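You operate a simulated robot arm through the tools that you are given. There is no shell and no other tool. Be economical: measure what you need, move in short steps, check, and stop when the job is done.

Carry out the task below with a simulated two-armed robot. There is one attempt and no reset: what you move stays moved.

Task
Pick up the 0-10 bar pressure gauge from the top of the service cart with one hand, pass it to the other hand and put it on the lower shelf of the service stand. Set down upright: pressure gauge.

Only the result counts: the job must be done as asked and must still hold three seconds after the hand-in. Knocking over, shifting, dropping, spilling or breaking anything else fails it.

Robot
Two 7-joint arms with three-finger grippers on one trunk, on a base that drives. Base frame: it is fixed to the floor where the robot stands at the start and does not move with it; the origin is under the middle of the robot, x ahead of it, y to its left, z up. Lengths are in m, angles in degrees, forces in N, time in s.
The left shoulder is at the start at [0.03, 0.124, 1.033], the right one opposite. With the tool pointing down near the work surface each hand reaches from about 0.1 to 0.78 m from the robot's upright axis, wherever it stands, measured 20 degrees to its own side. Places, roughly: lower shelf of the service stand (34x24 cm) [-0.88, 2, 0.18]. Payload 2.2 kg a hand.
The TCP of each hand is the grasp point between the finger pads, 0.028 m short of the fingertips. In the tool frame z runs along the fingers and y along their closing line. The gripper opens to 0.102 m. The gripper's body begins 0.071 m behind the TCP.
Orientation is that of the tool frame in the base frame, as a unit quaternion [w, x, y, z]. With the fingers straight down and closing along the base's y, the tool's x points along the base's -x, its y along +y and its z along -z.

Tools
- The arms move only by the tool arm_command. It takes "left_motion", "right_motion" or both (then of equal length, played together; a hand with none holds still); each is a list of rows, each an object (a shift or turn left out is 0, a gripper value left out holds the last) with "angular": the turn, a rotation vector about the tool's x, y, z in degrees, a list of three; "delta_pos": the shift along the tool's x, y, z in m, a list of three; "fingers": the gripper command, from -1 (shut) to 1 (fully open), values between in proportion. In form: [{"angular": [ax, ay, az], "delta_pos": [dx, dy, dz], "fingers": fingers}, ...]. A call has 1 to 10 rows; each row shifts and turns the commanded pose from where the row before left it, along the tool's axes as they then stand. A row lasts 0.2 s, in which the tool goes at most 0.05 m and 8.6 degrees; a call with a longer step from one row to the next is refused whole, and so is a gripper value outside its range. Where a pose cannot be reached the arm comes as near as it can. A force on the tool above 40 N (or 10 N above the force at the start of the call, whichever is more), or a blocked arm, ends the call early, and 0.2 s more pass. The fingers move at their own pace and stop on an object; they squeeze with about 34 N. The grip force told is the motor's: it shows also when the fingers shut on nothing. Time passes only in rows, and 0.2 s behind the last, so rows that do not move let the fingers close. It gives the time, the measured TCP pose, the force on the tool (base axes), the opening and the grip force at its end, in the units of the frame above (readings bear some noise), with the torque about the TCP (base axes, N m) and any sound that the robot's microphone picked up.
- Cameras (640 x 400 px; columns grow to the right, rows downward): "scene" is now at [0.0194, 0.0258, 1.7468]; the picture's right is [0.47, -0.88, 0.00], its down [-0.76, -0.41, -0.51] and it looks along [0.45, 0.24, -0.86] (base axes); focal length 281 px, centre (320, 200). "left" rides on the left gripper at [0.072, 0.038, -0.086] in its tool frame; the picture's right is [-0.46, 0.89, 0.00], its down [-0.60, -0.32, -0.73] and it looks along [-0.65, -0.34, 0.68] (tool axes); focal length 256 px, centre (320, 200). "right" rides on the right gripper at [0.069, 0.044, -0.086] in its tool frame; the picture's right is [-0.53, 0.85, 0.00], its down [-0.58, -0.36, -0.73] and it looks along [-0.62, -0.39, 0.68] (tool axes); focal length 256 px, centre (320, 200). There is no depth. A picture from a camera that has moved, and an enlarged one, comes with that camera's place and axes in the base frame and with its lens. The place of the scene camera against the robot may be out by one fixed shift of up to 0.025 m in any direction.
- grab_frame(camera): a new picture of that camera. No time passes.
- lift_body(by): slides the trunk up (or, below 0, down) by that many m; the arms and the scene camera ride with it, the base frame stays. It gives what a move gives, with no picture.
- roll_base(legs): drives the robot by 1 to 6 legs, each [ahead, left, turn to the left] in m, m and degrees, along the robot's own axes; the way and the turn of a leg run together, so that a leg with both is an arc; at most 1.5 m and 180 degrees a leg. The arms and the cameras ride along, it lands a little off, and it stops where it bumps. It gives what a move gives.
- aim_head(pan, tilt): turns the head with the scene camera to pan (to the left, within 143 degrees either way) and tilt (down, from -29 to 69), counted from straight ahead of the robot. It gives what a move gives.
- inspect(camera, box): a new picture of the part [left, top, right, bottom] of that camera's present view, enlarged. No time passes.
- job_done(): hands the job in; it is judged then, once.

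Go step by step. Nothing tells you exact positions but the pictures and the camera data: compare them with the known pose of the tool, close in by small moves and look again before you grip or let go. The budget is 120 turns and 108 pictures, counting those below and the enlarged ones. Unless the task says otherwise, let go and move clear before handing in, and close with one line.

The tools are called after "Call:" as name(argument=value, ...) on one line, values as JSON. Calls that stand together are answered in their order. arm_command: Moves the arms, as the interface text tells. Its arguments: {"type":"object","properties":{"left_motion":{"type":"array"},"right_motion":{"type":"array"}},"required":[]} The other tools are called the same way: lift_body (by) slides the trunk up or down; roll_base (legs) drives the base; aim_head (pan, tilt) turns the head that bears the scene camera; grab_frame (camera) takes a picture; inspect (camera, box) takes an enlarged picture of a part of a camera's view; job_done () hands the job in.

At the start:

```text
t: 0.0
left_ee_pos: [0.5001, 0.4834, 1.054]
left_tcp_rot: [0.0, 0.0, 1.0, -0.001]
left_force: [0.4, 1.1, 0.1]
left_wrist_torque: [-0.01, 0.02, 0.01]
left_width: 0.1017
left_finger_force: 0.0
right_ee_pos: [0.3416, 0.0188, 1.0517]
right_tcp_rot: [0.0, 0.001, 1.0, 0.001]
right_force: [-0.4, -0.2, 0.2]
right_wrist_torque: [0.0, 0.01, -0.04]
right_width: 0.1019
right_finger_force: 0.0
trunk travel left (down, up): [-0.275, 0.265]
robot x, y, heading: [-0.0013, 0.0002, 0.1]
head pan, tilt: [28.2, 59.2]
```

scene: 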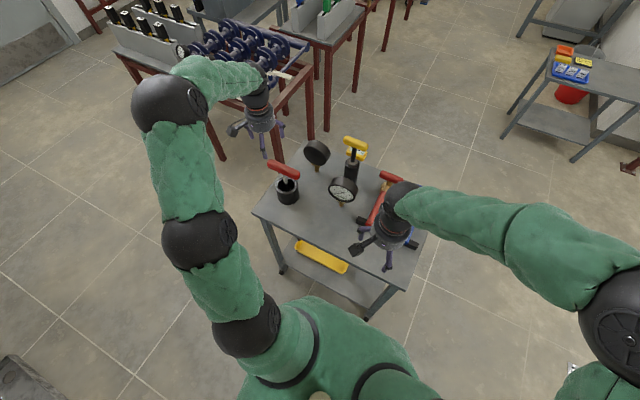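
right: 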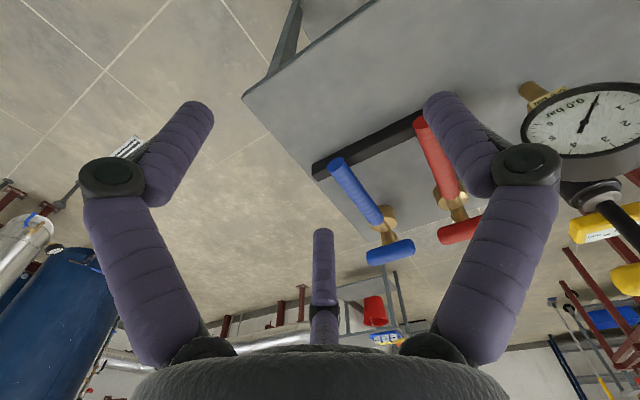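
left: 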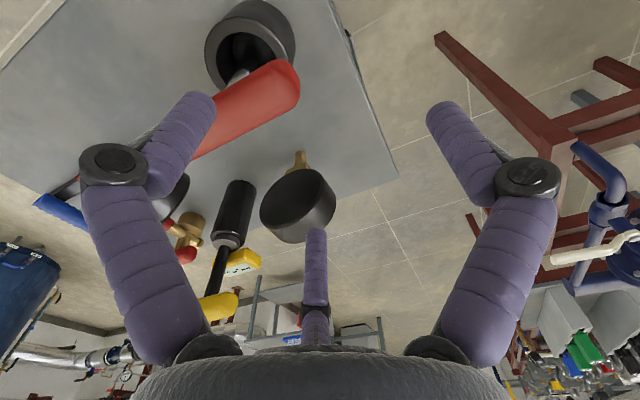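

I see two gauges on the cart: one with its face toward me, one with its back to me. I'll enlarge the views to read the dials.

Call:
inspect(camera="scene", box=[250, 120, 430, 300])

Call:
inspect(camera="right", box=[480, 60, 640, 200])

```text
2.22 times, centred on (340, 210) of scene
camera zoom: at [0.0194, 0.0258, 1.7468], right [0.47, -0.88, 0.0], down [-0.76, -0.41, -0.51], along [0.45, 0.24, -0.86], focal length 624 px, centre (276, 178)
```

zoom: 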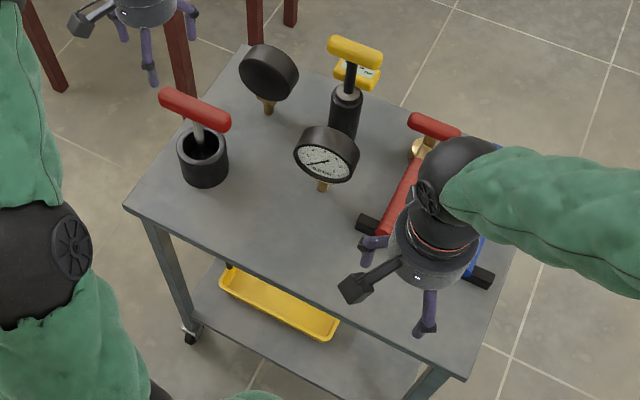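

```text
2.86 times, centred on (560, 130) of right
camera zoom: at [0.2717, 0.0619, 1.1385], right [0.53, 0.85, 0.0], down [0.58, -0.37, 0.73], along [0.62, -0.39, -0.68], focal length 731 px, centre (-366, 400)
```

zoom: 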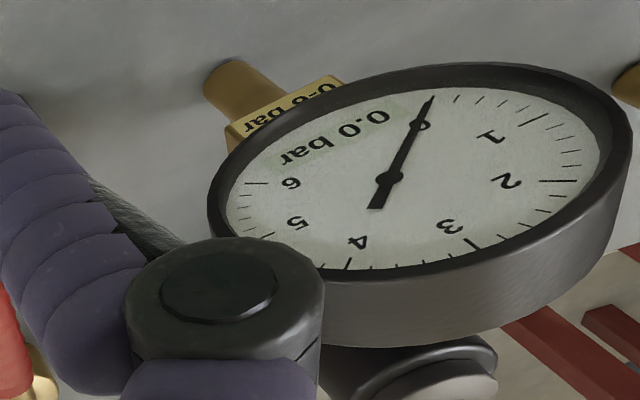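

The facing gauge is 0-6 bar, so the target should be the one with its back to me, standing near (0.64, 0.375, 0.8). I'll enlarge it and look toward the stand.

Call:
inspect(camera="left", box=[140, 120, 380, 270])

Call:
aim_head(pan=114, tilt=35)

Call:
grab_frame(camera="scene")

```text
2.67 times, centred on (260, 195) of left
camera zoom: at [0.4294, 0.5206, 1.1391], right [0.46, 0.89, 0.0], down [0.6, -0.32, 0.73], along [0.65, -0.34, -0.68], focal length 683 px, centre (480, 213)
```

zoom: 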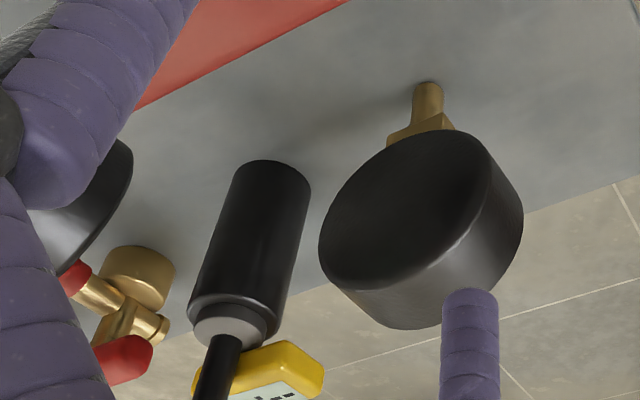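

```text
t: 1.6
left_ee_pos: [0.5009, 0.4835, 1.0544]
left_tcp_rot: [0.0, 0.0, 1.0, 0.0]
left_force: [-0.1, -0.4, 1.0]
left_wrist_torque: [-0.02, -0.01, 0.02]
left_width: 0.1022
left_finger_force: 0.0
right_ee_pos: [0.3422, 0.0187, 1.051]
right_tcp_rot: [0.0, 0.0, 1.0, 0.001]
right_force: [0.0, 0.0, -0.7]
right_wrist_torque: [-0.01, 0.0, 0.01]
right_width: 0.1021
right_finger_force: 0.1
trunk travel left (down, up): [-0.275, 0.265]
robot x, y, heading: [0.0032, -0.0024, 0.1]
head pan, tilt: [114.0, 35.0]
```

```text
101 pictures are left
camera scene: at [-0.0759, 0.0743, 1.7801], right [0.91, 0.41, 0.0], down [0.23, -0.52, -0.82], along [-0.33, 0.75, -0.57], focal length 281 px, centre (320, 200)
```

scene: 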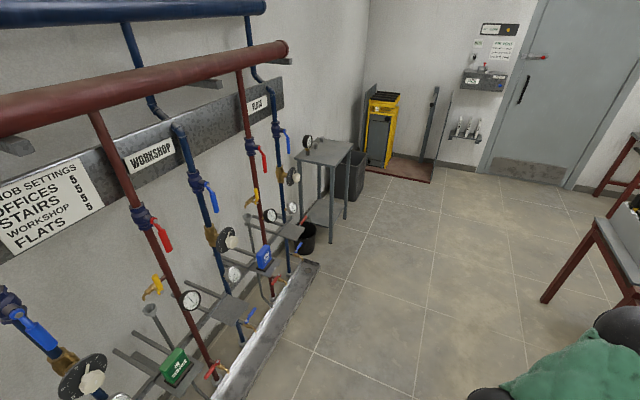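

Call:
inspect(camera="scene", box=[240, 110, 400, 260])

```text
2.67 times, centred on (320, 185) of scene
camera zoom: at [-0.0759, 0.0743, 1.7801], right [0.91, 0.41, 0.0], down [0.23, -0.52, -0.82], along [-0.33, 0.75, -0.57], focal length 749 px, centre (320, 240)
```

zoom: 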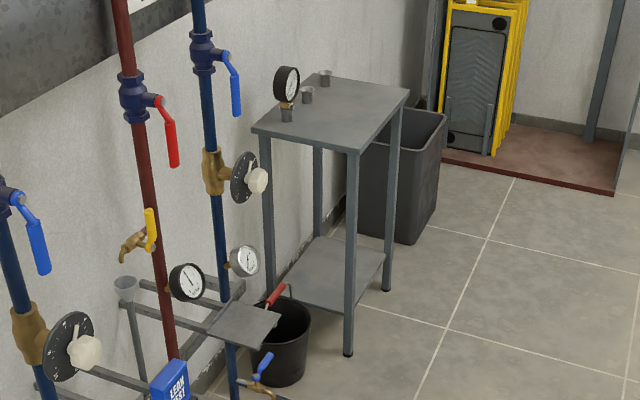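

The stand's open front faces +x (legs at x≈-0.74, y≈1.83 to 2.21; top at 0.78). That leaves plenty of room for a horizontal approach. Now back to the gauge for a precise fix.

Call:
aim_head(pan=28, tilt=52)

Call:
inspect(camera="scene", box=[250, 120, 410, 270])

```text
t: 3.2
left_ee_pos: [0.4999, 0.4834, 1.0549]
left_tcp_rot: [-0.001, -0.001, 1.0, 0.0]
left_force: [0.3, 0.3, 0.3]
left_wrist_torque: [-0.01, -0.04, 0.01]
left_width: 0.102
left_finger_force: 0.1
right_ee_pos: [0.3409, 0.018, 1.0519]
right_tcp_rot: [0.0, 0.0, 1.0, 0.001]
right_force: [1.1, -0.1, 0.1]
right_wrist_torque: [0.03, 0.0, 0.0]
right_width: 0.1022
right_finger_force: 0.0
trunk travel left (down, up): [-0.275, 0.265]
robot x, y, heading: [0.0016, 0.0043, 0.0]
head pan, tilt: [28.0, 52.0]
```

```text
2.67 times, centred on (330, 195) of scene
camera zoom: at [0.0262, 0.0292, 1.7558], right [0.47, -0.88, 0.0], down [-0.7, -0.37, -0.62], along [0.54, 0.29, -0.79], focal length 749 px, centre (293, 213)
```

zoom: 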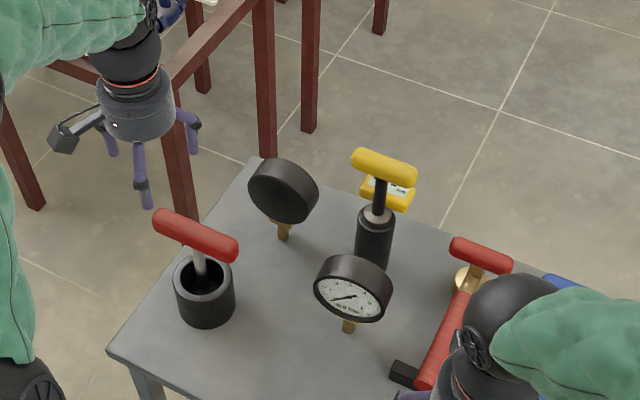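

I put the dial centre near (0.64, 0.375, 0.905) and its base near z 0.80. I'll raise the left hand slightly and bring it back a little, to see the dial's yaw from above.

Call:
arm_command(left_motion=[{"delta_pos": [-0.01, -0.02, -0.03]}, {"delta_pos": [-0.02, -0.02, -0.03]}, {"delta_pos": [-0.02, -0.02, -0.03]}, {"delta_pos": [-0.02, -0.02, -0.01]}, {}])

Call:
grab_frame(camera="left")

Call:
inspect(camera="scene", box=[290, 140, 370, 200])

```text
t: 4.4
left_ee_pos: [0.5727, 0.4018, 1.1535]
left_tcp_rot: [0.0, 0.0, 1.0, 0.0]
left_force: [0.0, 0.0, 0.0]
left_wrist_torque: [-0.01, -0.04, 0.02]
left_width: 0.1018
left_finger_force: 0.0
right_ee_pos: [0.3406, 0.0192, 1.0522]
right_tcp_rot: [0.0, -0.001, 1.0, 0.001]
right_force: [-0.1, -0.8, 0.0]
right_wrist_torque: [-0.02, -0.03, 0.01]
right_width: 0.1021
right_finger_force: 0.0
trunk travel left (down, up): [-0.275, 0.265]
robot x, y, heading: [-0.0001, 0.0017, -0.1]
head pan, tilt: [28.0, 52.0]
```

```text
98 pictures are left
camera left: at [0.5011, 0.4398, 1.2387], right [0.46, 0.89, 0.0], down [0.6, -0.32, 0.73], along [0.65, -0.34, -0.68], focal length 256 px, centre (320, 200)
```

left: 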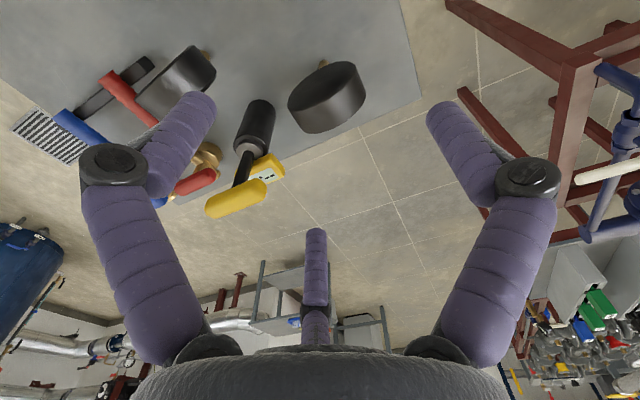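

```text
6.67 times, centred on (330, 170) of scene
camera zoom: at [0.0254, 0.0295, 1.7558], right [0.47, -0.88, 0.0], down [-0.7, -0.37, -0.62], along [0.54, 0.29, -0.79], focal length 1873 px, centre (253, 400)
```

zoom: 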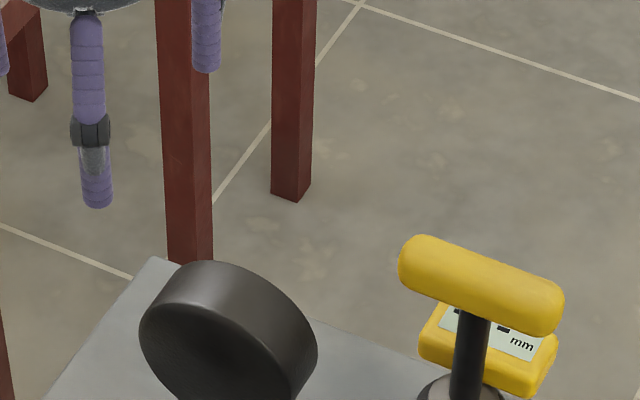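

The hand in the pictures looks unlike a plain two-finger gripper. I'll close and reopen it in free air to see how the fingers really move.

Call:
arm_command(left_motion=[{"fingers": -0.6}, {"fingers": -0.6}, {}])

Call:
grab_frame(camera="left")

Call:
inspect(camera="scene", box=[240, 100, 350, 200])

```text
t: 5.2
left_ee_pos: [0.5728, 0.4, 1.1523]
left_tcp_rot: [0.0, 0.0, 1.0, 0.001]
left_force: [0.5, 0.1, -0.5]
left_wrist_torque: [0.0, 0.0, -0.04]
left_width: 0.0205
left_finger_force: 0.0
right_ee_pos: [0.342, 0.0196, 1.0515]
right_tcp_rot: [0.0, 0.001, 1.0, 0.001]
right_force: [-0.4, -0.3, -0.6]
right_wrist_torque: [-0.06, 0.01, -0.04]
right_width: 0.1019
right_finger_force: 0.0
trunk travel left (down, up): [-0.275, 0.265]
robot x, y, heading: [-0.0006, 0.0013, -0.1]
head pan, tilt: [28.0, 52.0]
```

```text
96 pictures are left
camera left: at [0.5015, 0.4397, 1.2383], right [0.46, 0.89, 0.0], down [0.6, -0.32, 0.73], along [0.65, -0.34, -0.68], focal length 256 px, centre (320, 200)
```

left: 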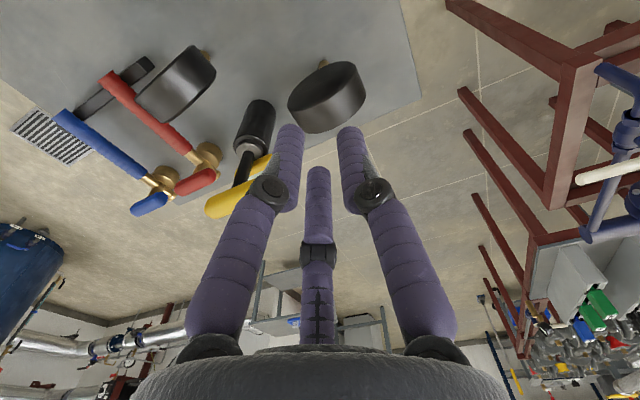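

```text
4.00 times, centred on (295, 150) of scene
camera zoom: at [0.0261, 0.0292, 1.7558], right [0.47, -0.88, 0.0], down [-0.7, -0.37, -0.62], along [0.54, 0.29, -0.79], focal length 1124 px, centre (420, 400)
```

zoom: 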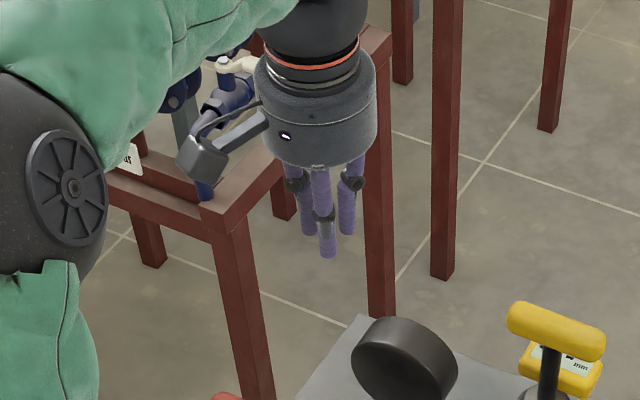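

The hand really is visually three-fingered (one finger on +y, two on −y, closing to the centre), so I'll plan for both models. Now I'll zoom in to get the dial's yaw.

Call:
inspect(camera="left", box=[270, 40, 390, 150])

Call:
inspect(camera="scene", box=[300, 160, 380, 220])

```text
3.64 times, centred on (330, 95) of left
camera zoom: at [0.5015, 0.4397, 1.2383], right [0.46, 0.89, 0.0], down [0.6, -0.32, 0.73], along [0.65, -0.34, -0.68], focal length 931 px, centre (284, 582)
```

zoom: 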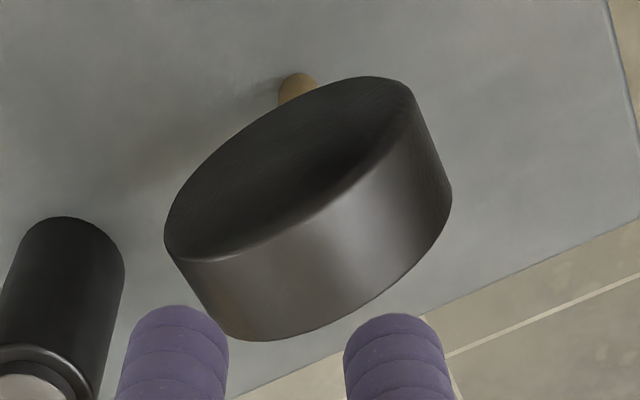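

```text
6.67 times, centred on (340, 190) of scene
camera zoom: at [0.0261, 0.0292, 1.7558], right [0.47, -0.88, 0.0], down [-0.7, -0.37, -0.62], along [0.54, 0.29, -0.79], focal length 1873 px, centre (187, 267)
```

zoom: 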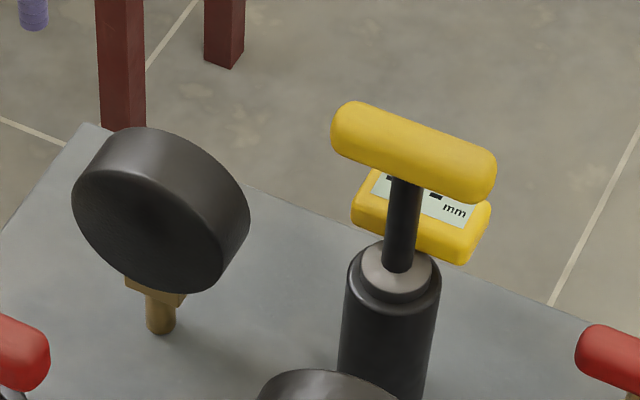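

The dial's normal points nearly along +x (yaw ≈4°). Its centre is about (0.638, 0.378, 0.915), thickness ≈0.042 and diameter ≈0.10. I'll open the hand and turn it 86° so it closes along the dial's normal.

Call:
arm_command(left_motion=[{"angular": [0, 0, 8.6], "fingers": 1}, {"angular": [0, 0, 8.6]}, {"angular": [0, 0, 8.6]}, {"angular": [0, 0, 8.6]}, {"angular": [0, 0, 8.6]}, {"angular": [0, 0, 8.6]}, {"angular": [0, 0, 8.6]}, {"angular": [0, 0, 8.6]}, {"angular": [0, 0, 8.6]}, {"angular": [0, 0, 8.6]}])

Call:
grab_frame(camera="left")

```text
t: 7.4
left_ee_pos: [0.5708, 0.4016, 1.1535]
left_tcp_rot: [-0.001, 0.683, 0.731, 0.0]
left_force: [0.0, 0.2, -0.9]
left_wrist_torque: [0.0, 0.0, 0.03]
left_width: 0.1019
left_finger_force: 0.1
right_ee_pos: [0.3424, 0.0185, 1.0521]
right_tcp_rot: [0.0, -0.001, 1.0, 0.001]
right_force: [-0.5, 0.0, -0.5]
right_wrist_torque: [0.04, -0.04, 0.01]
right_width: 0.1017
right_finger_force: 0.1
trunk travel left (down, up): [-0.275, 0.265]
robot x, y, heading: [-0.0017, -0.0019, 0.0]
head pan, tilt: [28.0, 52.0]
```

```text
92 pictures are left
camera left: at [0.6053, 0.477, 1.2383], right [0.91, -0.4, 0.0], down [-0.28, -0.62, 0.73], along [-0.3, -0.67, -0.68], focal length 256 px, centre (320, 200)
```

left: 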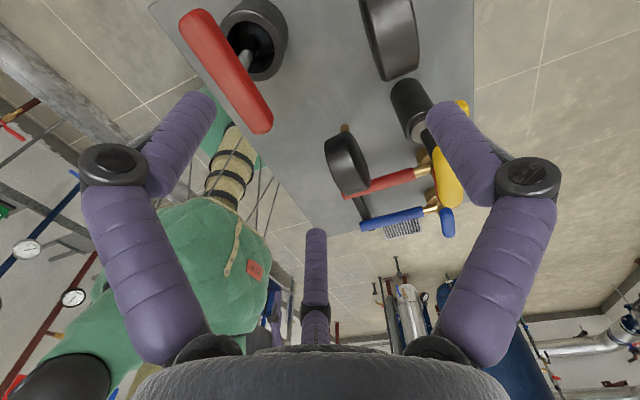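

Rotation is good. I'll move over the dial, staying well above it, and check alignment.

Call:
arm_command(left_motion=[{"delta_pos": [-0.014, 0.03, 0.01]}, {"delta_pos": [-0.014, 0.029, 0.02]}, {}])

Call:
grab_frame(camera="left")

Call:
inspect(camera="scene", box=[260, 80, 420, 230])

```text
t: 8.2
left_ee_pos: [0.6308, 0.3784, 1.1279]
left_tcp_rot: [0.0, 0.682, 0.731, 0.0]
left_force: [0.1, -1.0, 1.4]
left_wrist_torque: [0.0, 0.01, 0.02]
left_width: 0.1018
left_finger_force: 0.0
right_ee_pos: [0.3412, 0.0188, 1.0513]
right_tcp_rot: [-0.001, -0.001, 1.0, 0.0]
right_force: [-0.1, -0.4, -0.5]
right_wrist_torque: [0.0, 0.01, -0.03]
right_width: 0.1022
right_finger_force: 0.1
trunk travel left (down, up): [-0.275, 0.265]
robot x, y, heading: [-0.0025, -0.0033, 0.2]
head pan, tilt: [28.0, 52.0]
```

```text
91 pictures are left
camera left: at [0.6631, 0.4535, 1.2133], right [0.92, -0.4, 0.0], down [-0.27, -0.62, 0.73], along [-0.29, -0.67, -0.68], focal length 256 px, centre (320, 200)
```

left: 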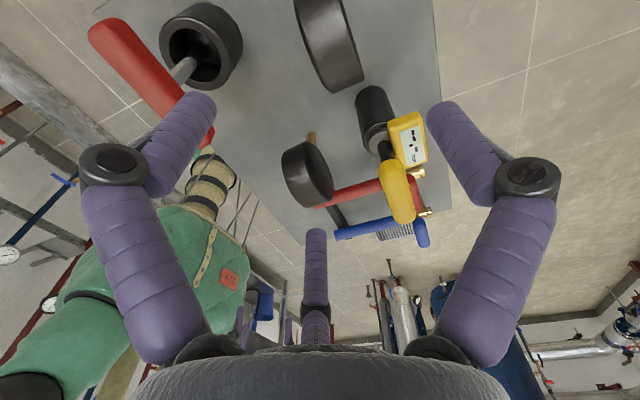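

```text
2.67 times, centred on (340, 155) of scene
camera zoom: at [0.0252, 0.0291, 1.7558], right [0.47, -0.88, 0.0], down [-0.7, -0.37, -0.62], along [0.54, 0.29, -0.79], focal length 749 px, centre (267, 320)
```

zoom: 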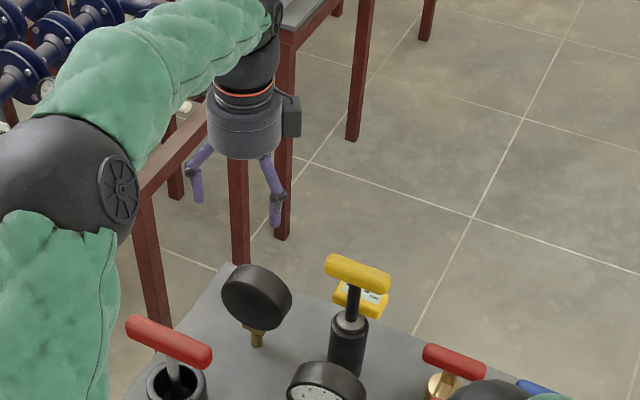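

Prediction and picture agree for the position. I'll zoom in to refine the yaw.

Call:
inspect(camera="left", box=[270, 0, 390, 100])

```text
4.00 times, centred on (330, 50) of left
camera zoom: at [0.6631, 0.4535, 1.2133], right [0.92, -0.4, 0.0], down [-0.27, -0.62, 0.73], along [-0.29, -0.67, -0.68], focal length 1024 px, centre (280, 800)
```

zoom: 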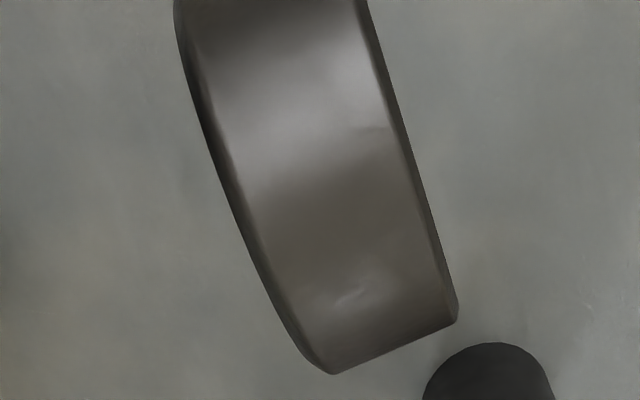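

Dial yaw is ≈0.5°. I'll correct by 3.4°, shift 1 cm to the left on the rim to leave room for the right hand, and descend partway.

Call:
arm_command(left_motion=[{"angular": [0, 0, 3.4], "delta_pos": [0.01, 0, 0]}, {"delta_pos": [0, 0, 0.04]}, {"delta_pos": [0, 0, 0.04]}, {"delta_pos": [0, 0, 0.03]}, {}])

Call:
grab_frame(camera="left")

Call:
inspect(camera="scene", box=[260, 80, 420, 230])

```text
t: 9.4
left_ee_pos: [0.631, 0.3874, 1.0126]
left_tcp_rot: [0.001, 0.703, 0.711, 0.0]
left_force: [0.1, -1.1, -0.1]
left_wrist_torque: [-0.02, 0.0, -0.01]
left_width: 0.1023
left_finger_force: 0.1
right_ee_pos: [0.3412, 0.0196, 1.0504]
right_tcp_rot: [0.0, 0.0, 1.0, 0.0]
right_force: [0.2, 1.3, 0.1]
right_wrist_torque: [-0.02, -0.02, 0.03]
right_width: 0.102
right_finger_force: 0.1
trunk travel left (down, up): [-0.275, 0.265]
robot x, y, heading: [-0.0024, -0.0043, 0.2]
head pan, tilt: [28.0, 52.0]
```

```text
88 pictures are left
camera left: at [0.6694, 0.4609, 1.0976], right [0.89, -0.46, 0.0], down [-0.31, -0.61, 0.73], along [-0.33, -0.65, -0.68], focal length 256 px, centre (320, 200)
```

left: 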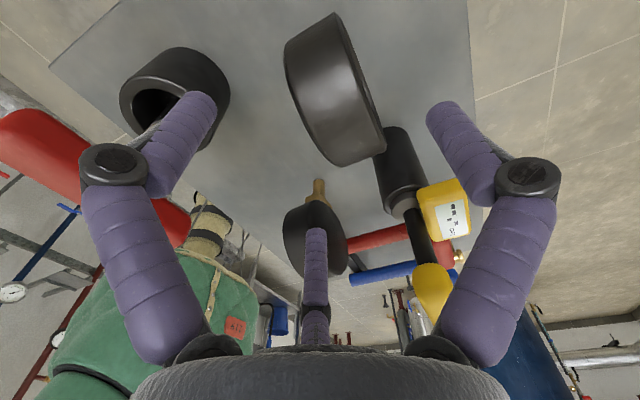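

```text
2.67 times, centred on (340, 155) of scene
camera zoom: at [0.0258, 0.0289, 1.7558], right [0.47, -0.88, 0.0], down [-0.7, -0.37, -0.62], along [0.54, 0.29, -0.79], focal length 749 px, centre (267, 320)
```

zoom: 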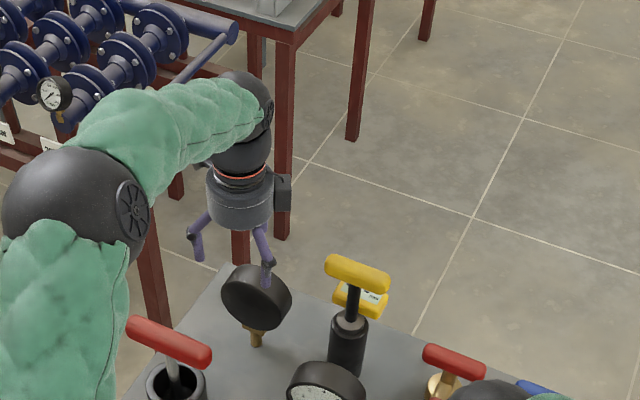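

The dial sits between the fingers as predicted. I'll descend the last 5.5 cm and look again.

Call:
arm_command(left_motion=[{"delta_pos": [0, 0, 0.02]}, {"delta_pos": [0, 0, 0.02]}, {"delta_pos": [0, 0, 0.017]}, {}])

Call:
grab_frame(camera="left")

Call:
inspect(camera="scene", box=[290, 100, 390, 200])

```text
t: 10.4
left_ee_pos: [0.6304, 0.3887, 0.9572]
left_tcp_rot: [0.0, 0.703, 0.711, 0.0]
left_force: [-1.2, 0.4, 0.4]
left_wrist_torque: [0.05, 0.02, 0.05]
left_width: 0.102
left_finger_force: 0.1
right_ee_pos: [0.3419, 0.017, 1.0506]
right_tcp_rot: [0.0, 0.0, 1.0, 0.001]
right_force: [0.0, 1.1, 0.1]
right_wrist_torque: [0.0, 0.0, 0.01]
right_width: 0.1019
right_finger_force: 0.0
trunk travel left (down, up): [-0.275, 0.265]
robot x, y, heading: [-0.0006, 0.0007, 0.2]
head pan, tilt: [28.0, 52.0]
```

```text
86 pictures are left
camera left: at [0.6684, 0.4615, 1.0419], right [0.89, -0.46, 0.0], down [-0.31, -0.61, 0.73], along [-0.33, -0.65, -0.68], focal length 256 px, centre (320, 200)
```

left: 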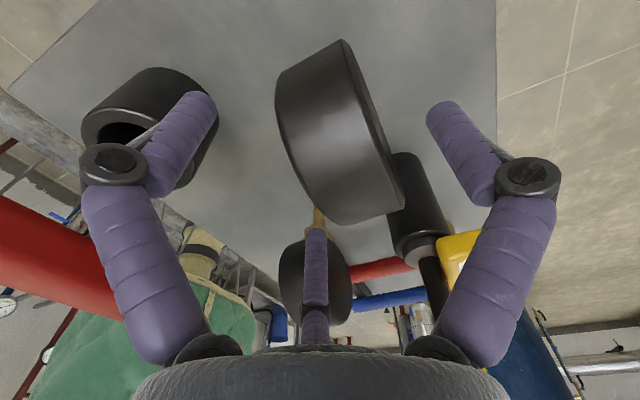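

```text
4.00 times, centred on (340, 150) of scene
camera zoom: at [0.026, 0.0289, 1.7558], right [0.47, -0.88, 0.0], down [-0.7, -0.37, -0.62], along [0.54, 0.29, -0.79], focal length 1124 px, centre (240, 400)
```

zoom: 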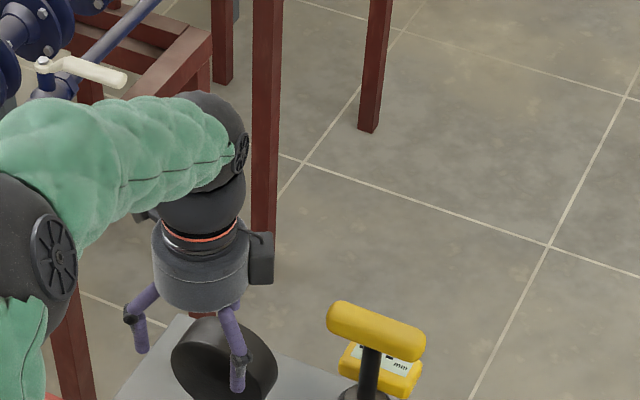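

The dial is where predicted between the fingers. I'll close the left hand.

Call:
arm_command(left_motion=[{"fingers": 0.2}, {"fingers": -1}, {}, {}])

Call:
grab_frame(camera="left")

Call:
inspect(camera="scene", box=[290, 130, 390, 220])

```text
t: 11.4
left_ee_pos: [0.6292, 0.3894, 0.9567]
left_tcp_rot: [0.0, 0.704, 0.71, 0.0]
left_force: [1.0, 0.7, 0.3]
left_wrist_torque: [0.08, -0.1, -0.02]
left_width: 0.0584
left_finger_force: 33.9
right_ee_pos: [0.3416, 0.0185, 1.0526]
right_tcp_rot: [0.0, 0.0, 1.0, 0.0]
right_force: [0.6, -1.1, -0.5]
right_wrist_torque: [-0.01, 0.0, 0.02]
right_width: 0.1017
right_finger_force: 0.0
trunk travel left (down, up): [-0.275, 0.265]
robot x, y, heading: [-0.0002, -0.0014, 0.2]
head pan, tilt: [28.0, 52.0]
```

```text
84 pictures are left
camera left: at [0.6686, 0.4616, 1.042], right [0.89, -0.46, 0.0], down [-0.31, -0.61, 0.73], along [-0.33, -0.65, -0.68], focal length 256 px, centre (320, 200)
```

left: 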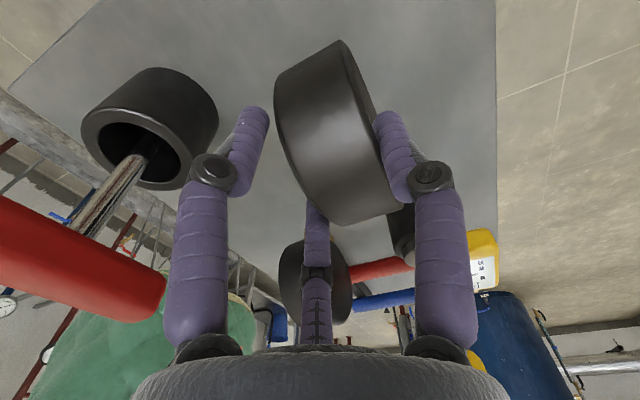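

```text
4.44 times, centred on (340, 175) of scene
camera zoom: at [0.0263, 0.0292, 1.7558], right [0.47, -0.88, 0.0], down [-0.7, -0.37, -0.62], along [0.54, 0.29, -0.79], focal length 1248 px, centre (231, 311)
```

zoom: 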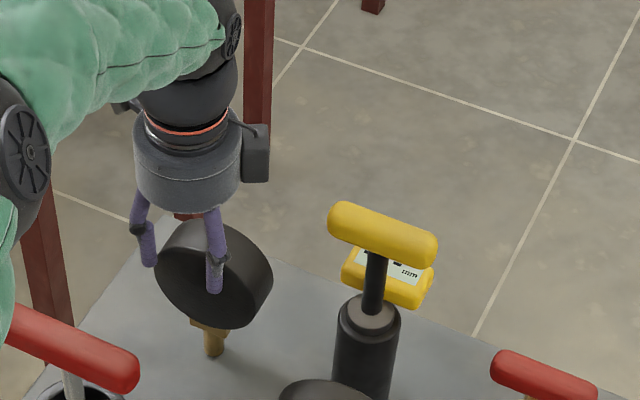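

It gripped at 0.058 (which fits a three-finger grasp of a ~0.043 thick case). I'll lift it straight up.

Call:
arm_command(left_motion=[{"delta_pos": [0, 0, -0.02]}, {"delta_pos": [0, 0, -0.03]}, {"delta_pos": [0, 0, -0.04]}, {"delta_pos": [0, 0, -0.05]}, {"delta_pos": [0, 0, -0.04]}, {"delta_pos": [0, 0, -0.02]}, {}])

Call:
grab_frame(camera="left")

Call:
grab_frame(camera="scene")

```text
t: 13.0
left_ee_pos: [0.633, 0.3893, 1.1575]
left_tcp_rot: [0.0, 0.703, 0.711, -0.001]
left_force: [0.6, 0.1, -3.8]
left_wrist_torque: [0.07, 0.07, 0.03]
left_width: 0.0583
left_finger_force: 33.5
right_ee_pos: [0.3427, 0.0184, 1.0515]
right_tcp_rot: [-0.001, 0.0, 1.0, 0.001]
right_force: [0.0, -0.3, 0.0]
right_wrist_torque: [-0.03, -0.01, 0.04]
right_width: 0.1021
right_finger_force: 0.1
trunk travel left (down, up): [-0.275, 0.265]
robot x, y, heading: [0.0014, 0.0012, -0.2]
head pan, tilt: [28.0, 52.0]
```

```text
82 pictures are left
camera left: at [0.6711, 0.4622, 1.2417], right [0.89, -0.46, 0.0], down [-0.31, -0.61, 0.73], along [-0.33, -0.65, -0.68], focal length 256 px, centre (320, 200)
```

left: 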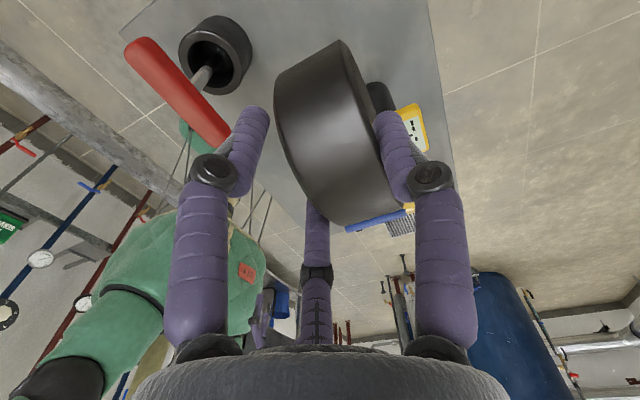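

```text
81 pictures are left
camera scene: at [0.027, 0.0295, 1.7557], right [0.47, -0.88, 0.0], down [-0.7, -0.37, -0.62], along [0.54, 0.29, -0.79], focal length 281 px, centre (320, 200)
```

scene: 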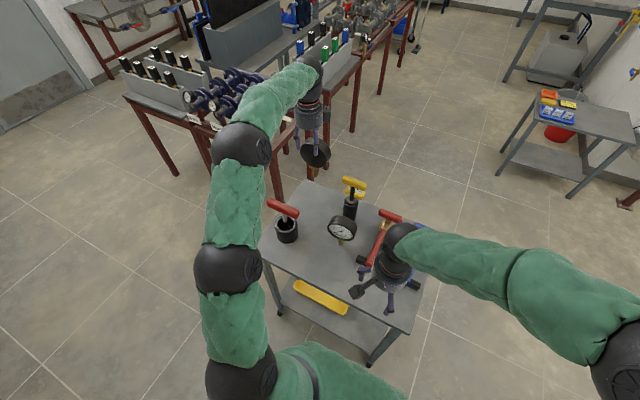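

The gauge is held and lifted. Next I'll raise the right hand and look behind the robot before backing away from the cart.

Call:
arm_command(right_motion=[{"delta_pos": [0, 0, -0.04]}, {"delta_pos": [0, 0, -0.04]}, {"delta_pos": [0, 0, -0.04]}, {}])

Call:
aim_head(pan=143, tilt=45)

Call:
grab_frame(camera="scene")

Call:
grab_frame(camera="right")

```text
t: 14.0
left_ee_pos: [0.6335, 0.3901, 1.1568]
left_tcp_rot: [0.0, 0.704, 0.71, -0.001]
left_force: [0.2, -0.9, -4.0]
left_wrist_torque: [0.08, 0.03, 0.03]
left_width: 0.0581
left_finger_force: 33.9
right_ee_pos: [0.3415, 0.0186, 1.1732]
right_tcp_rot: [-0.001, -0.001, 1.0, 0.001]
right_force: [0.5, 0.1, 0.2]
right_wrist_torque: [-0.02, 0.01, 0.01]
right_width: 0.1022
right_finger_force: 0.1
trunk travel left (down, up): [-0.275, 0.265]
robot x, y, heading: [0.0043, -0.0011, -0.2]
head pan, tilt: [28.0, 52.0]
```

```text
t: 15.9
left_ee_pos: [0.6332, 0.3891, 1.1553]
left_tcp_rot: [0.0, 0.703, 0.711, -0.001]
left_force: [-0.3, -0.1, -5.1]
left_wrist_torque: [0.07, 0.09, -0.03]
left_width: 0.0581
left_finger_force: 33.7
right_ee_pos: [0.3416, 0.0178, 1.1731]
right_tcp_rot: [-0.001, 0.0, 1.0, 0.001]
right_force: [1.4, -0.1, 1.0]
right_wrist_torque: [0.0, 0.03, 0.0]
right_width: 0.1022
right_finger_force: 0.0
trunk travel left (down, up): [-0.275, 0.265]
robot x, y, heading: [0.0026, -0.0017, -0.0]
head pan, tilt: [143.0, 45.0]
```

```text
80 pictures are left
camera scene: at [-0.1045, 0.0431, 1.7654], right [0.6, 0.8, 0.0], down [0.56, -0.43, -0.71], along [-0.56, 0.43, -0.71], focal length 281 px, centre (320, 200)
```

scene: 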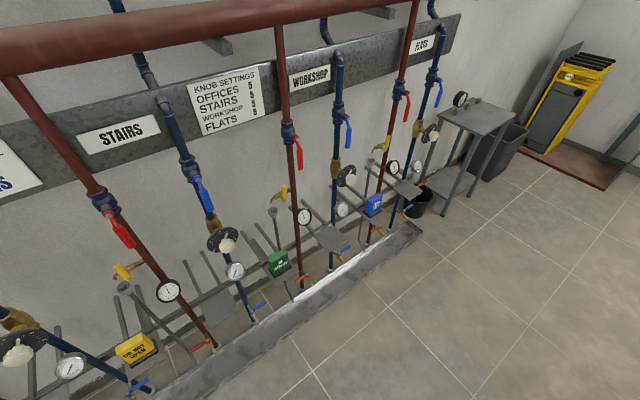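

```text
79 pictures are left
camera right: at [0.271, 0.0618, 1.26], right [0.53, 0.85, 0.0], down [0.58, -0.37, 0.73], along [0.62, -0.39, -0.68], focal length 256 px, centre (320, 200)
```

right: 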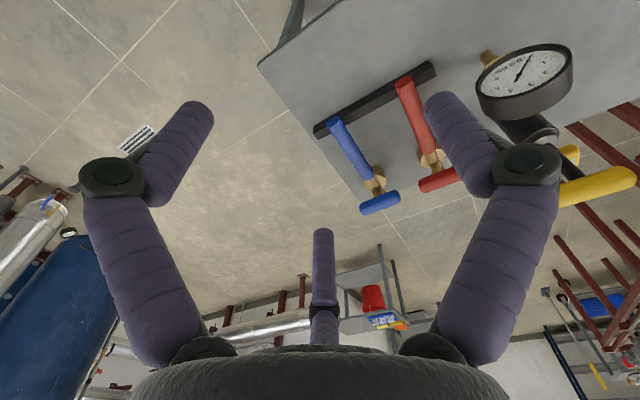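

Behind is clear for a short retreat. I'll back off 0.22 m.

Call:
roll_base(legs=[[-0.22, 0, 0]])

Call:
aim_head(pan=5, tilt=55)

Call:
grab_frame(camera="scene")

```text
t: 17.6
left_ee_pos: [0.4077, 0.3896, 1.1571]
left_tcp_rot: [0.0, 0.703, 0.711, 0.0]
left_force: [-0.3, -0.9, -3.8]
left_wrist_torque: [0.06, 0.01, 0.03]
left_width: 0.058
left_finger_force: 34.3
right_ee_pos: [0.1152, 0.0186, 1.1729]
right_tcp_rot: [0.0, 0.0, 1.0, 0.002]
right_force: [-0.2, -0.1, 0.3]
right_wrist_torque: [0.01, -0.04, 0.02]
right_width: 0.1021
right_finger_force: 0.0
trunk travel left (down, up): [-0.275, 0.265]
robot x, y, heading: [-0.224, -0.0012, -0.0]
head pan, tilt: [143.0, 45.0]
```

```text
t: 19.9
left_ee_pos: [0.4089, 0.3904, 1.1567]
left_tcp_rot: [0.0, 0.704, 0.711, -0.001]
left_force: [0.8, -0.5, -4.3]
left_wrist_torque: [0.07, 0.03, 0.0]
left_width: 0.0581
left_finger_force: 34.2
right_ee_pos: [0.1174, 0.0188, 1.1722]
right_tcp_rot: [0.0, 0.0, 1.0, 0.0]
right_force: [-0.4, 1.0, 0.0]
right_wrist_torque: [0.03, 0.01, 0.02]
right_width: 0.1018
right_finger_force: 0.0
trunk travel left (down, up): [-0.275, 0.265]
robot x, y, heading: [-0.2242, 0.0011, -0.2]
head pan, tilt: [5.0, 55.0]
```

```text
78 pictures are left
camera scene: at [-0.1919, 0.0005, 1.7519], right [0.09, -1.0, 0.0], down [-0.82, -0.07, -0.57], along [0.57, 0.05, -0.82], focal length 281 px, centre (320, 200)
```

scene: 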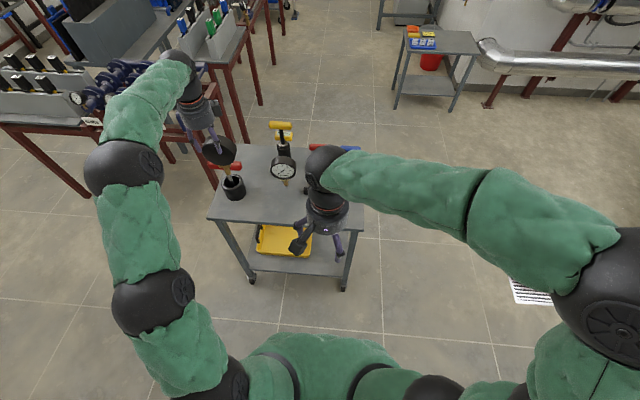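

The area is clear. For the handover I'll turn the left hand another 90°, so the free edge of the dial faces the robot. I'll pitch the right hand to point forward at the same time.

Call:
arm_command(left_motion=[{"angular": [0, 0, 8.6]}, {"angular": [0, 0, 8.6]}, {"angular": [0, 0, 8.6]}, {"angular": [0, 0, 8.6]}, {"angular": [0, 0, 8.6]}, {"angular": [0, 0, 8.6]}, {"angular": [0, 0, 8.6]}, {"angular": [0, 0, 8.6]}, {"angular": [0, 0, 8.6]}, {"angular": [0, 0, 8.6]}], right_motion=[{"angular": [0, -8.6, 0]}, {"angular": [0, -8.6, 0]}, {"angular": [0, -8.6, 0]}, {"angular": [0, -8.6, 0]}, {"angular": [0, -8.6, 0]}, {"angular": [0, -8.6, 0]}, {"angular": [0, -8.6, 0]}, {"angular": [0, -8.6, 0]}, {"angular": [0, -8.6, 0]}, {"angular": [0, -8.6, 0]}])

Call:
grab_frame(camera="scene")

Call:
grab_frame(camera="left")

```text
t: 22.1
left_ee_pos: [0.3945, 0.3415, 1.1482]
left_tcp_rot: [-0.013, 0.997, 0.081, 0.005]
left_force: [-0.9, 0.4, 1.5]
left_wrist_torque: [0.0, -0.06, -0.01]
left_width: 0.0019
left_finger_force: 31.1
left hand out of reach, approached as far as the arm can: row 9, 10
right_ee_pos: [0.1163, 0.0156, 1.1727]
right_tcp_rot: [0.683, 0.001, 0.731, 0.003]
right_force: [1.0, -0.5, 0.5]
right_wrist_torque: [0.03, 0.03, 0.07]
right_width: 0.1017
right_finger_force: 0.0
trunk travel left (down, up): [-0.275, 0.265]
robot x, y, heading: [-0.2265, 0.002, 0.2]
head pan, tilt: [5.0, 55.0]
```

```text
77 pictures are left
camera scene: at [-0.1907, -0.0035, 1.7521], right [0.09, -1.0, 0.0], down [-0.82, -0.07, -0.57], along [0.57, 0.05, -0.82], focal length 281 px, centre (320, 200)
```

scene: 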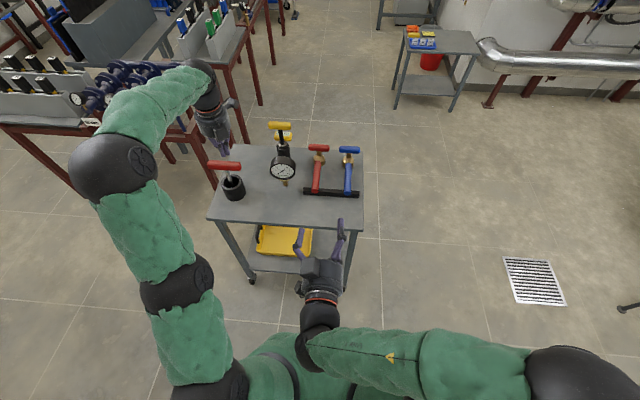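

```text
76 pictures are left
camera left: at [0.471, 0.313, 1.2348], right [-0.32, -0.95, -0.03], down [-0.65, 0.2, 0.73], along [-0.69, 0.25, -0.68], focal length 256 px, centre (320, 200)
```

left: 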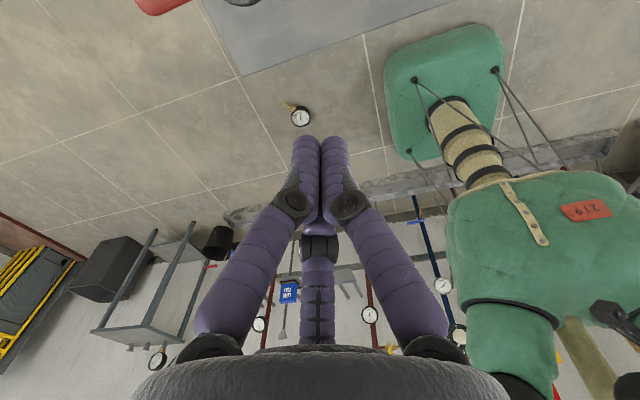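

The left wrist hit its limit at the end of that turn and the gauge slipped out; it now lies on the floor near (-0.13, 0.66), apparently face up. I'll look at it closely to see what state it's in before recovering it.

Call:
aim_head(pan=80, tilt=62)

Call:
grab_frame(camera="scene")

Call:
inspect(camera="left", box=[260, 80, 340, 140])

```text
t: 23.5
left_ee_pos: [0.3925, 0.343, 1.1469]
left_tcp_rot: [-0.012, 0.997, 0.081, 0.003]
left_force: [0.3, 0.5, -0.2]
left_wrist_torque: [0.04, 0.0, 0.0]
left_width: 0.0023
left_finger_force: 31.3
right_ee_pos: [0.1163, 0.0164, 1.1724]
right_tcp_rot: [0.682, 0.0, 0.732, 0.001]
right_force: [-0.4, 0.0, -0.1]
right_wrist_torque: [-0.03, -0.04, 0.0]
right_width: 0.102
right_finger_force: 0.0
trunk travel left (down, up): [-0.275, 0.265]
robot x, y, heading: [-0.22, -0.0006, 0.1]
head pan, tilt: [80.0, 62.0]
```

```text
75 pictures are left
camera scene: at [-0.2531, 0.0572, 1.7436], right [0.98, -0.17, 0.0], down [-0.15, -0.87, -0.47], along [0.08, 0.46, -0.88], focal length 281 px, centre (320, 200)
```

scene: 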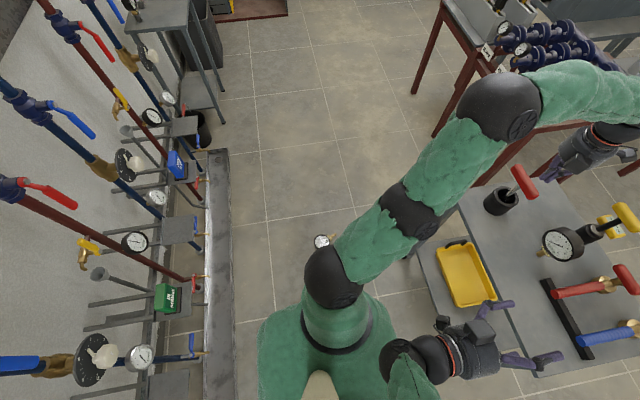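

```text
6.67 times, centred on (300, 110) of left
camera zoom: at [0.4701, 0.3151, 1.2316], right [-0.32, -0.95, -0.02], down [-0.65, 0.2, 0.73], along [-0.69, 0.25, -0.68], focal length 1707 px, centre (453, 800)
```

zoom: 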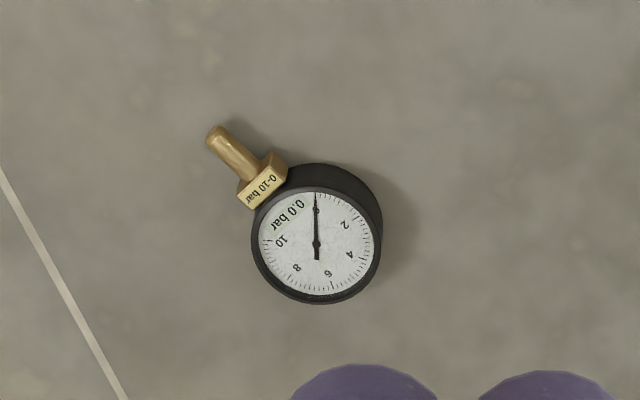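

It's confirmed to be the 0-10 bar gauge, looking intact and lying face up, with its stem pointing about 22° left of +x. I'll recover it by turning to face +y and picking it off the floor by the stem with the right hand. Then I'll raise it upright and pass it to the left hand. First I'm bringing both wrists back to healthy poses.

Call:
arm_command(left_motion=[{"angular": [0, 0, -8.6], "fingers": 1}, {"angular": [0, 0, -8.6]}, {"angular": [0, 0, -8.6]}, {"angular": [0, 0, -8.6]}, {"angular": [0, 0, -8.6]}, {"angular": [0, 0, -8.6]}, {"angular": [0, 0, -8.6]}, {"angular": [0, 0, -8.6]}, {"angular": [0, 0, -8.6]}, {"angular": [0, 0, -8.6]}], right_motion=[{"angular": [0, 8.6, 0]}, {"angular": [0, 8.6, 0]}, {"angular": [0, 8.6, 0]}, {"angular": [0, 8.6, 0]}, {"angular": [0, 8.6, 0]}, {"angular": [0, 8.6, 0]}, {"angular": [0, 8.6, 0]}, {"angular": [0, 8.6, 0]}, {"angular": [0, 8.6, 0]}, {"angular": [0, 8.6, 0]}])

```text
t: 25.7
left_ee_pos: [0.393, 0.3432, 1.1449]
left_tcp_rot: [-0.001, 0.685, 0.729, -0.001]
left_force: [0.3, 0.2, -0.8]
left_wrist_torque: [-0.02, 0.01, -0.01]
left_width: 0.1021
left_finger_force: 0.0
right_ee_pos: [0.1179, 0.0188, 1.1729]
right_tcp_rot: [-0.002, 0.0, 1.0, 0.001]
right_force: [0.2, 1.1, 0.1]
right_wrist_torque: [-0.01, 0.0, 0.02]
right_width: 0.1019
right_finger_force: 0.1
trunk travel left (down, up): [-0.275, 0.265]
robot x, y, heading: [-0.2235, -0.0004, 0.0]
head pan, tilt: [80.0, 62.0]
```

Call:
arm_command(left_motion=[{"delta_pos": [0, -0.04, 0]}, {"delta_pos": [0, -0.04, 0]}, {"delta_pos": [0, -0.04, 0]}, {"delta_pos": [0, -0.04, 0]}, {"angular": [0, 0, -8.6]}, {"angular": [0, 0, -8.6]}, {"angular": [0, 0, -8.6]}, {"angular": [0, 0, -8.6]}, {"angular": [0, 0, -8.6]}, {}], right_motion=[{"angular": [0, 0, 8.5]}, {"angular": [0, 0, 8.5]}, {"angular": [0, 0, 8.5]}, {"angular": [0, 0, 8.5]}, {"angular": [0, 0, 8.5]}, {"angular": [0, 0, 8.5]}, {"angular": [0, 0, 8.5]}, {"angular": [0, 0, 8.5]}, {}, {}])

Call:
roll_base(legs=[[0, 0, 90]])

Call:
aim_head(pan=-10, tilt=60)

Call:
grab_frame(camera="scene")

```text
t: 27.9
left_ee_pos: [0.2307, 0.3339, 1.1466]
left_tcp_rot: [0.001, 0.37, 0.929, 0.0]
left_force: [0.8, 0.9, -0.1]
left_wrist_torque: [0.0, 0.0, 0.04]
left_width: 0.1021
left_finger_force: 0.0
right_ee_pos: [0.1147, 0.0169, 1.1726]
right_tcp_rot: [-0.001, 0.56, 0.829, 0.0]
right_force: [-0.7, 0.1, -0.4]
right_wrist_torque: [0.03, 0.01, 0.03]
right_width: 0.102
right_finger_force: 0.1
trunk travel left (down, up): [-0.275, 0.265]
robot x, y, heading: [-0.2255, 0.0019, 0.1]
head pan, tilt: [80.0, 62.0]
```

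```text
t: 32.2
left_ee_pos: [-0.5651, 0.4506, 1.1467]
left_tcp_rot: [-0.001, -0.402, 0.916, 0.0]
left_force: [0.6, 0.7, 0.1]
left_wrist_torque: [0.01, 0.04, 0.0]
left_width: 0.102
left_finger_force: 0.0
right_ee_pos: [-0.2467, 0.34, 1.1735]
right_tcp_rot: [-0.001, -0.198, 0.98, 0.0]
right_force: [-0.8, -0.1, -0.1]
right_wrist_torque: [-0.03, 0.02, -0.01]
right_width: 0.1023
right_finger_force: 0.0
trunk travel left (down, up): [-0.275, 0.265]
robot x, y, heading: [-0.2223, -0.0024, 90.9]
head pan, tilt: [80.0, 62.0]
```

```text
t: 33.8
left_ee_pos: [-0.566, 0.4504, 1.1461]
left_tcp_rot: [-0.001, -0.402, 0.916, 0.0]
left_force: [0.4, -0.2, 0.2]
left_wrist_torque: [-0.02, -0.01, 0.03]
left_width: 0.1016
left_finger_force: 0.1
right_ee_pos: [-0.2475, 0.3396, 1.1724]
right_tcp_rot: [-0.001, -0.199, 0.98, 0.001]
right_force: [-0.4, -0.6, -0.6]
right_wrist_torque: [-0.01, 0.02, -0.02]
right_width: 0.102
right_finger_force: 0.0
trunk travel left (down, up): [-0.275, 0.265]
robot x, y, heading: [-0.2249, -0.0011, 90.9]
head pan, tilt: [-10.0, 60.0]
```

```text
73 pictures are left
camera scene: at [-0.2237, 0.0298, 1.7458], right [0.99, -0.16, 0.0], down [-0.14, -0.86, -0.5], along [0.08, 0.49, -0.87], focal length 281 px, centre (320, 200)
```

scene: 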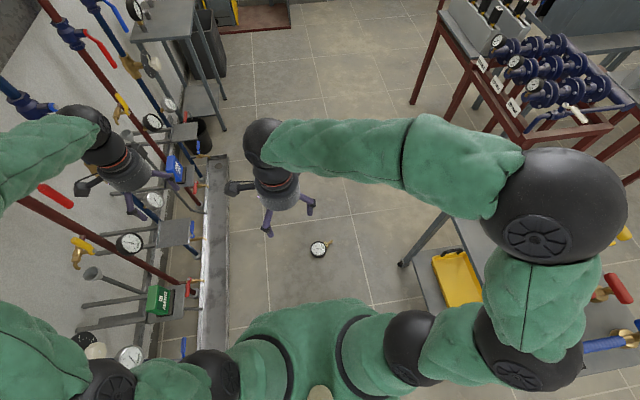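

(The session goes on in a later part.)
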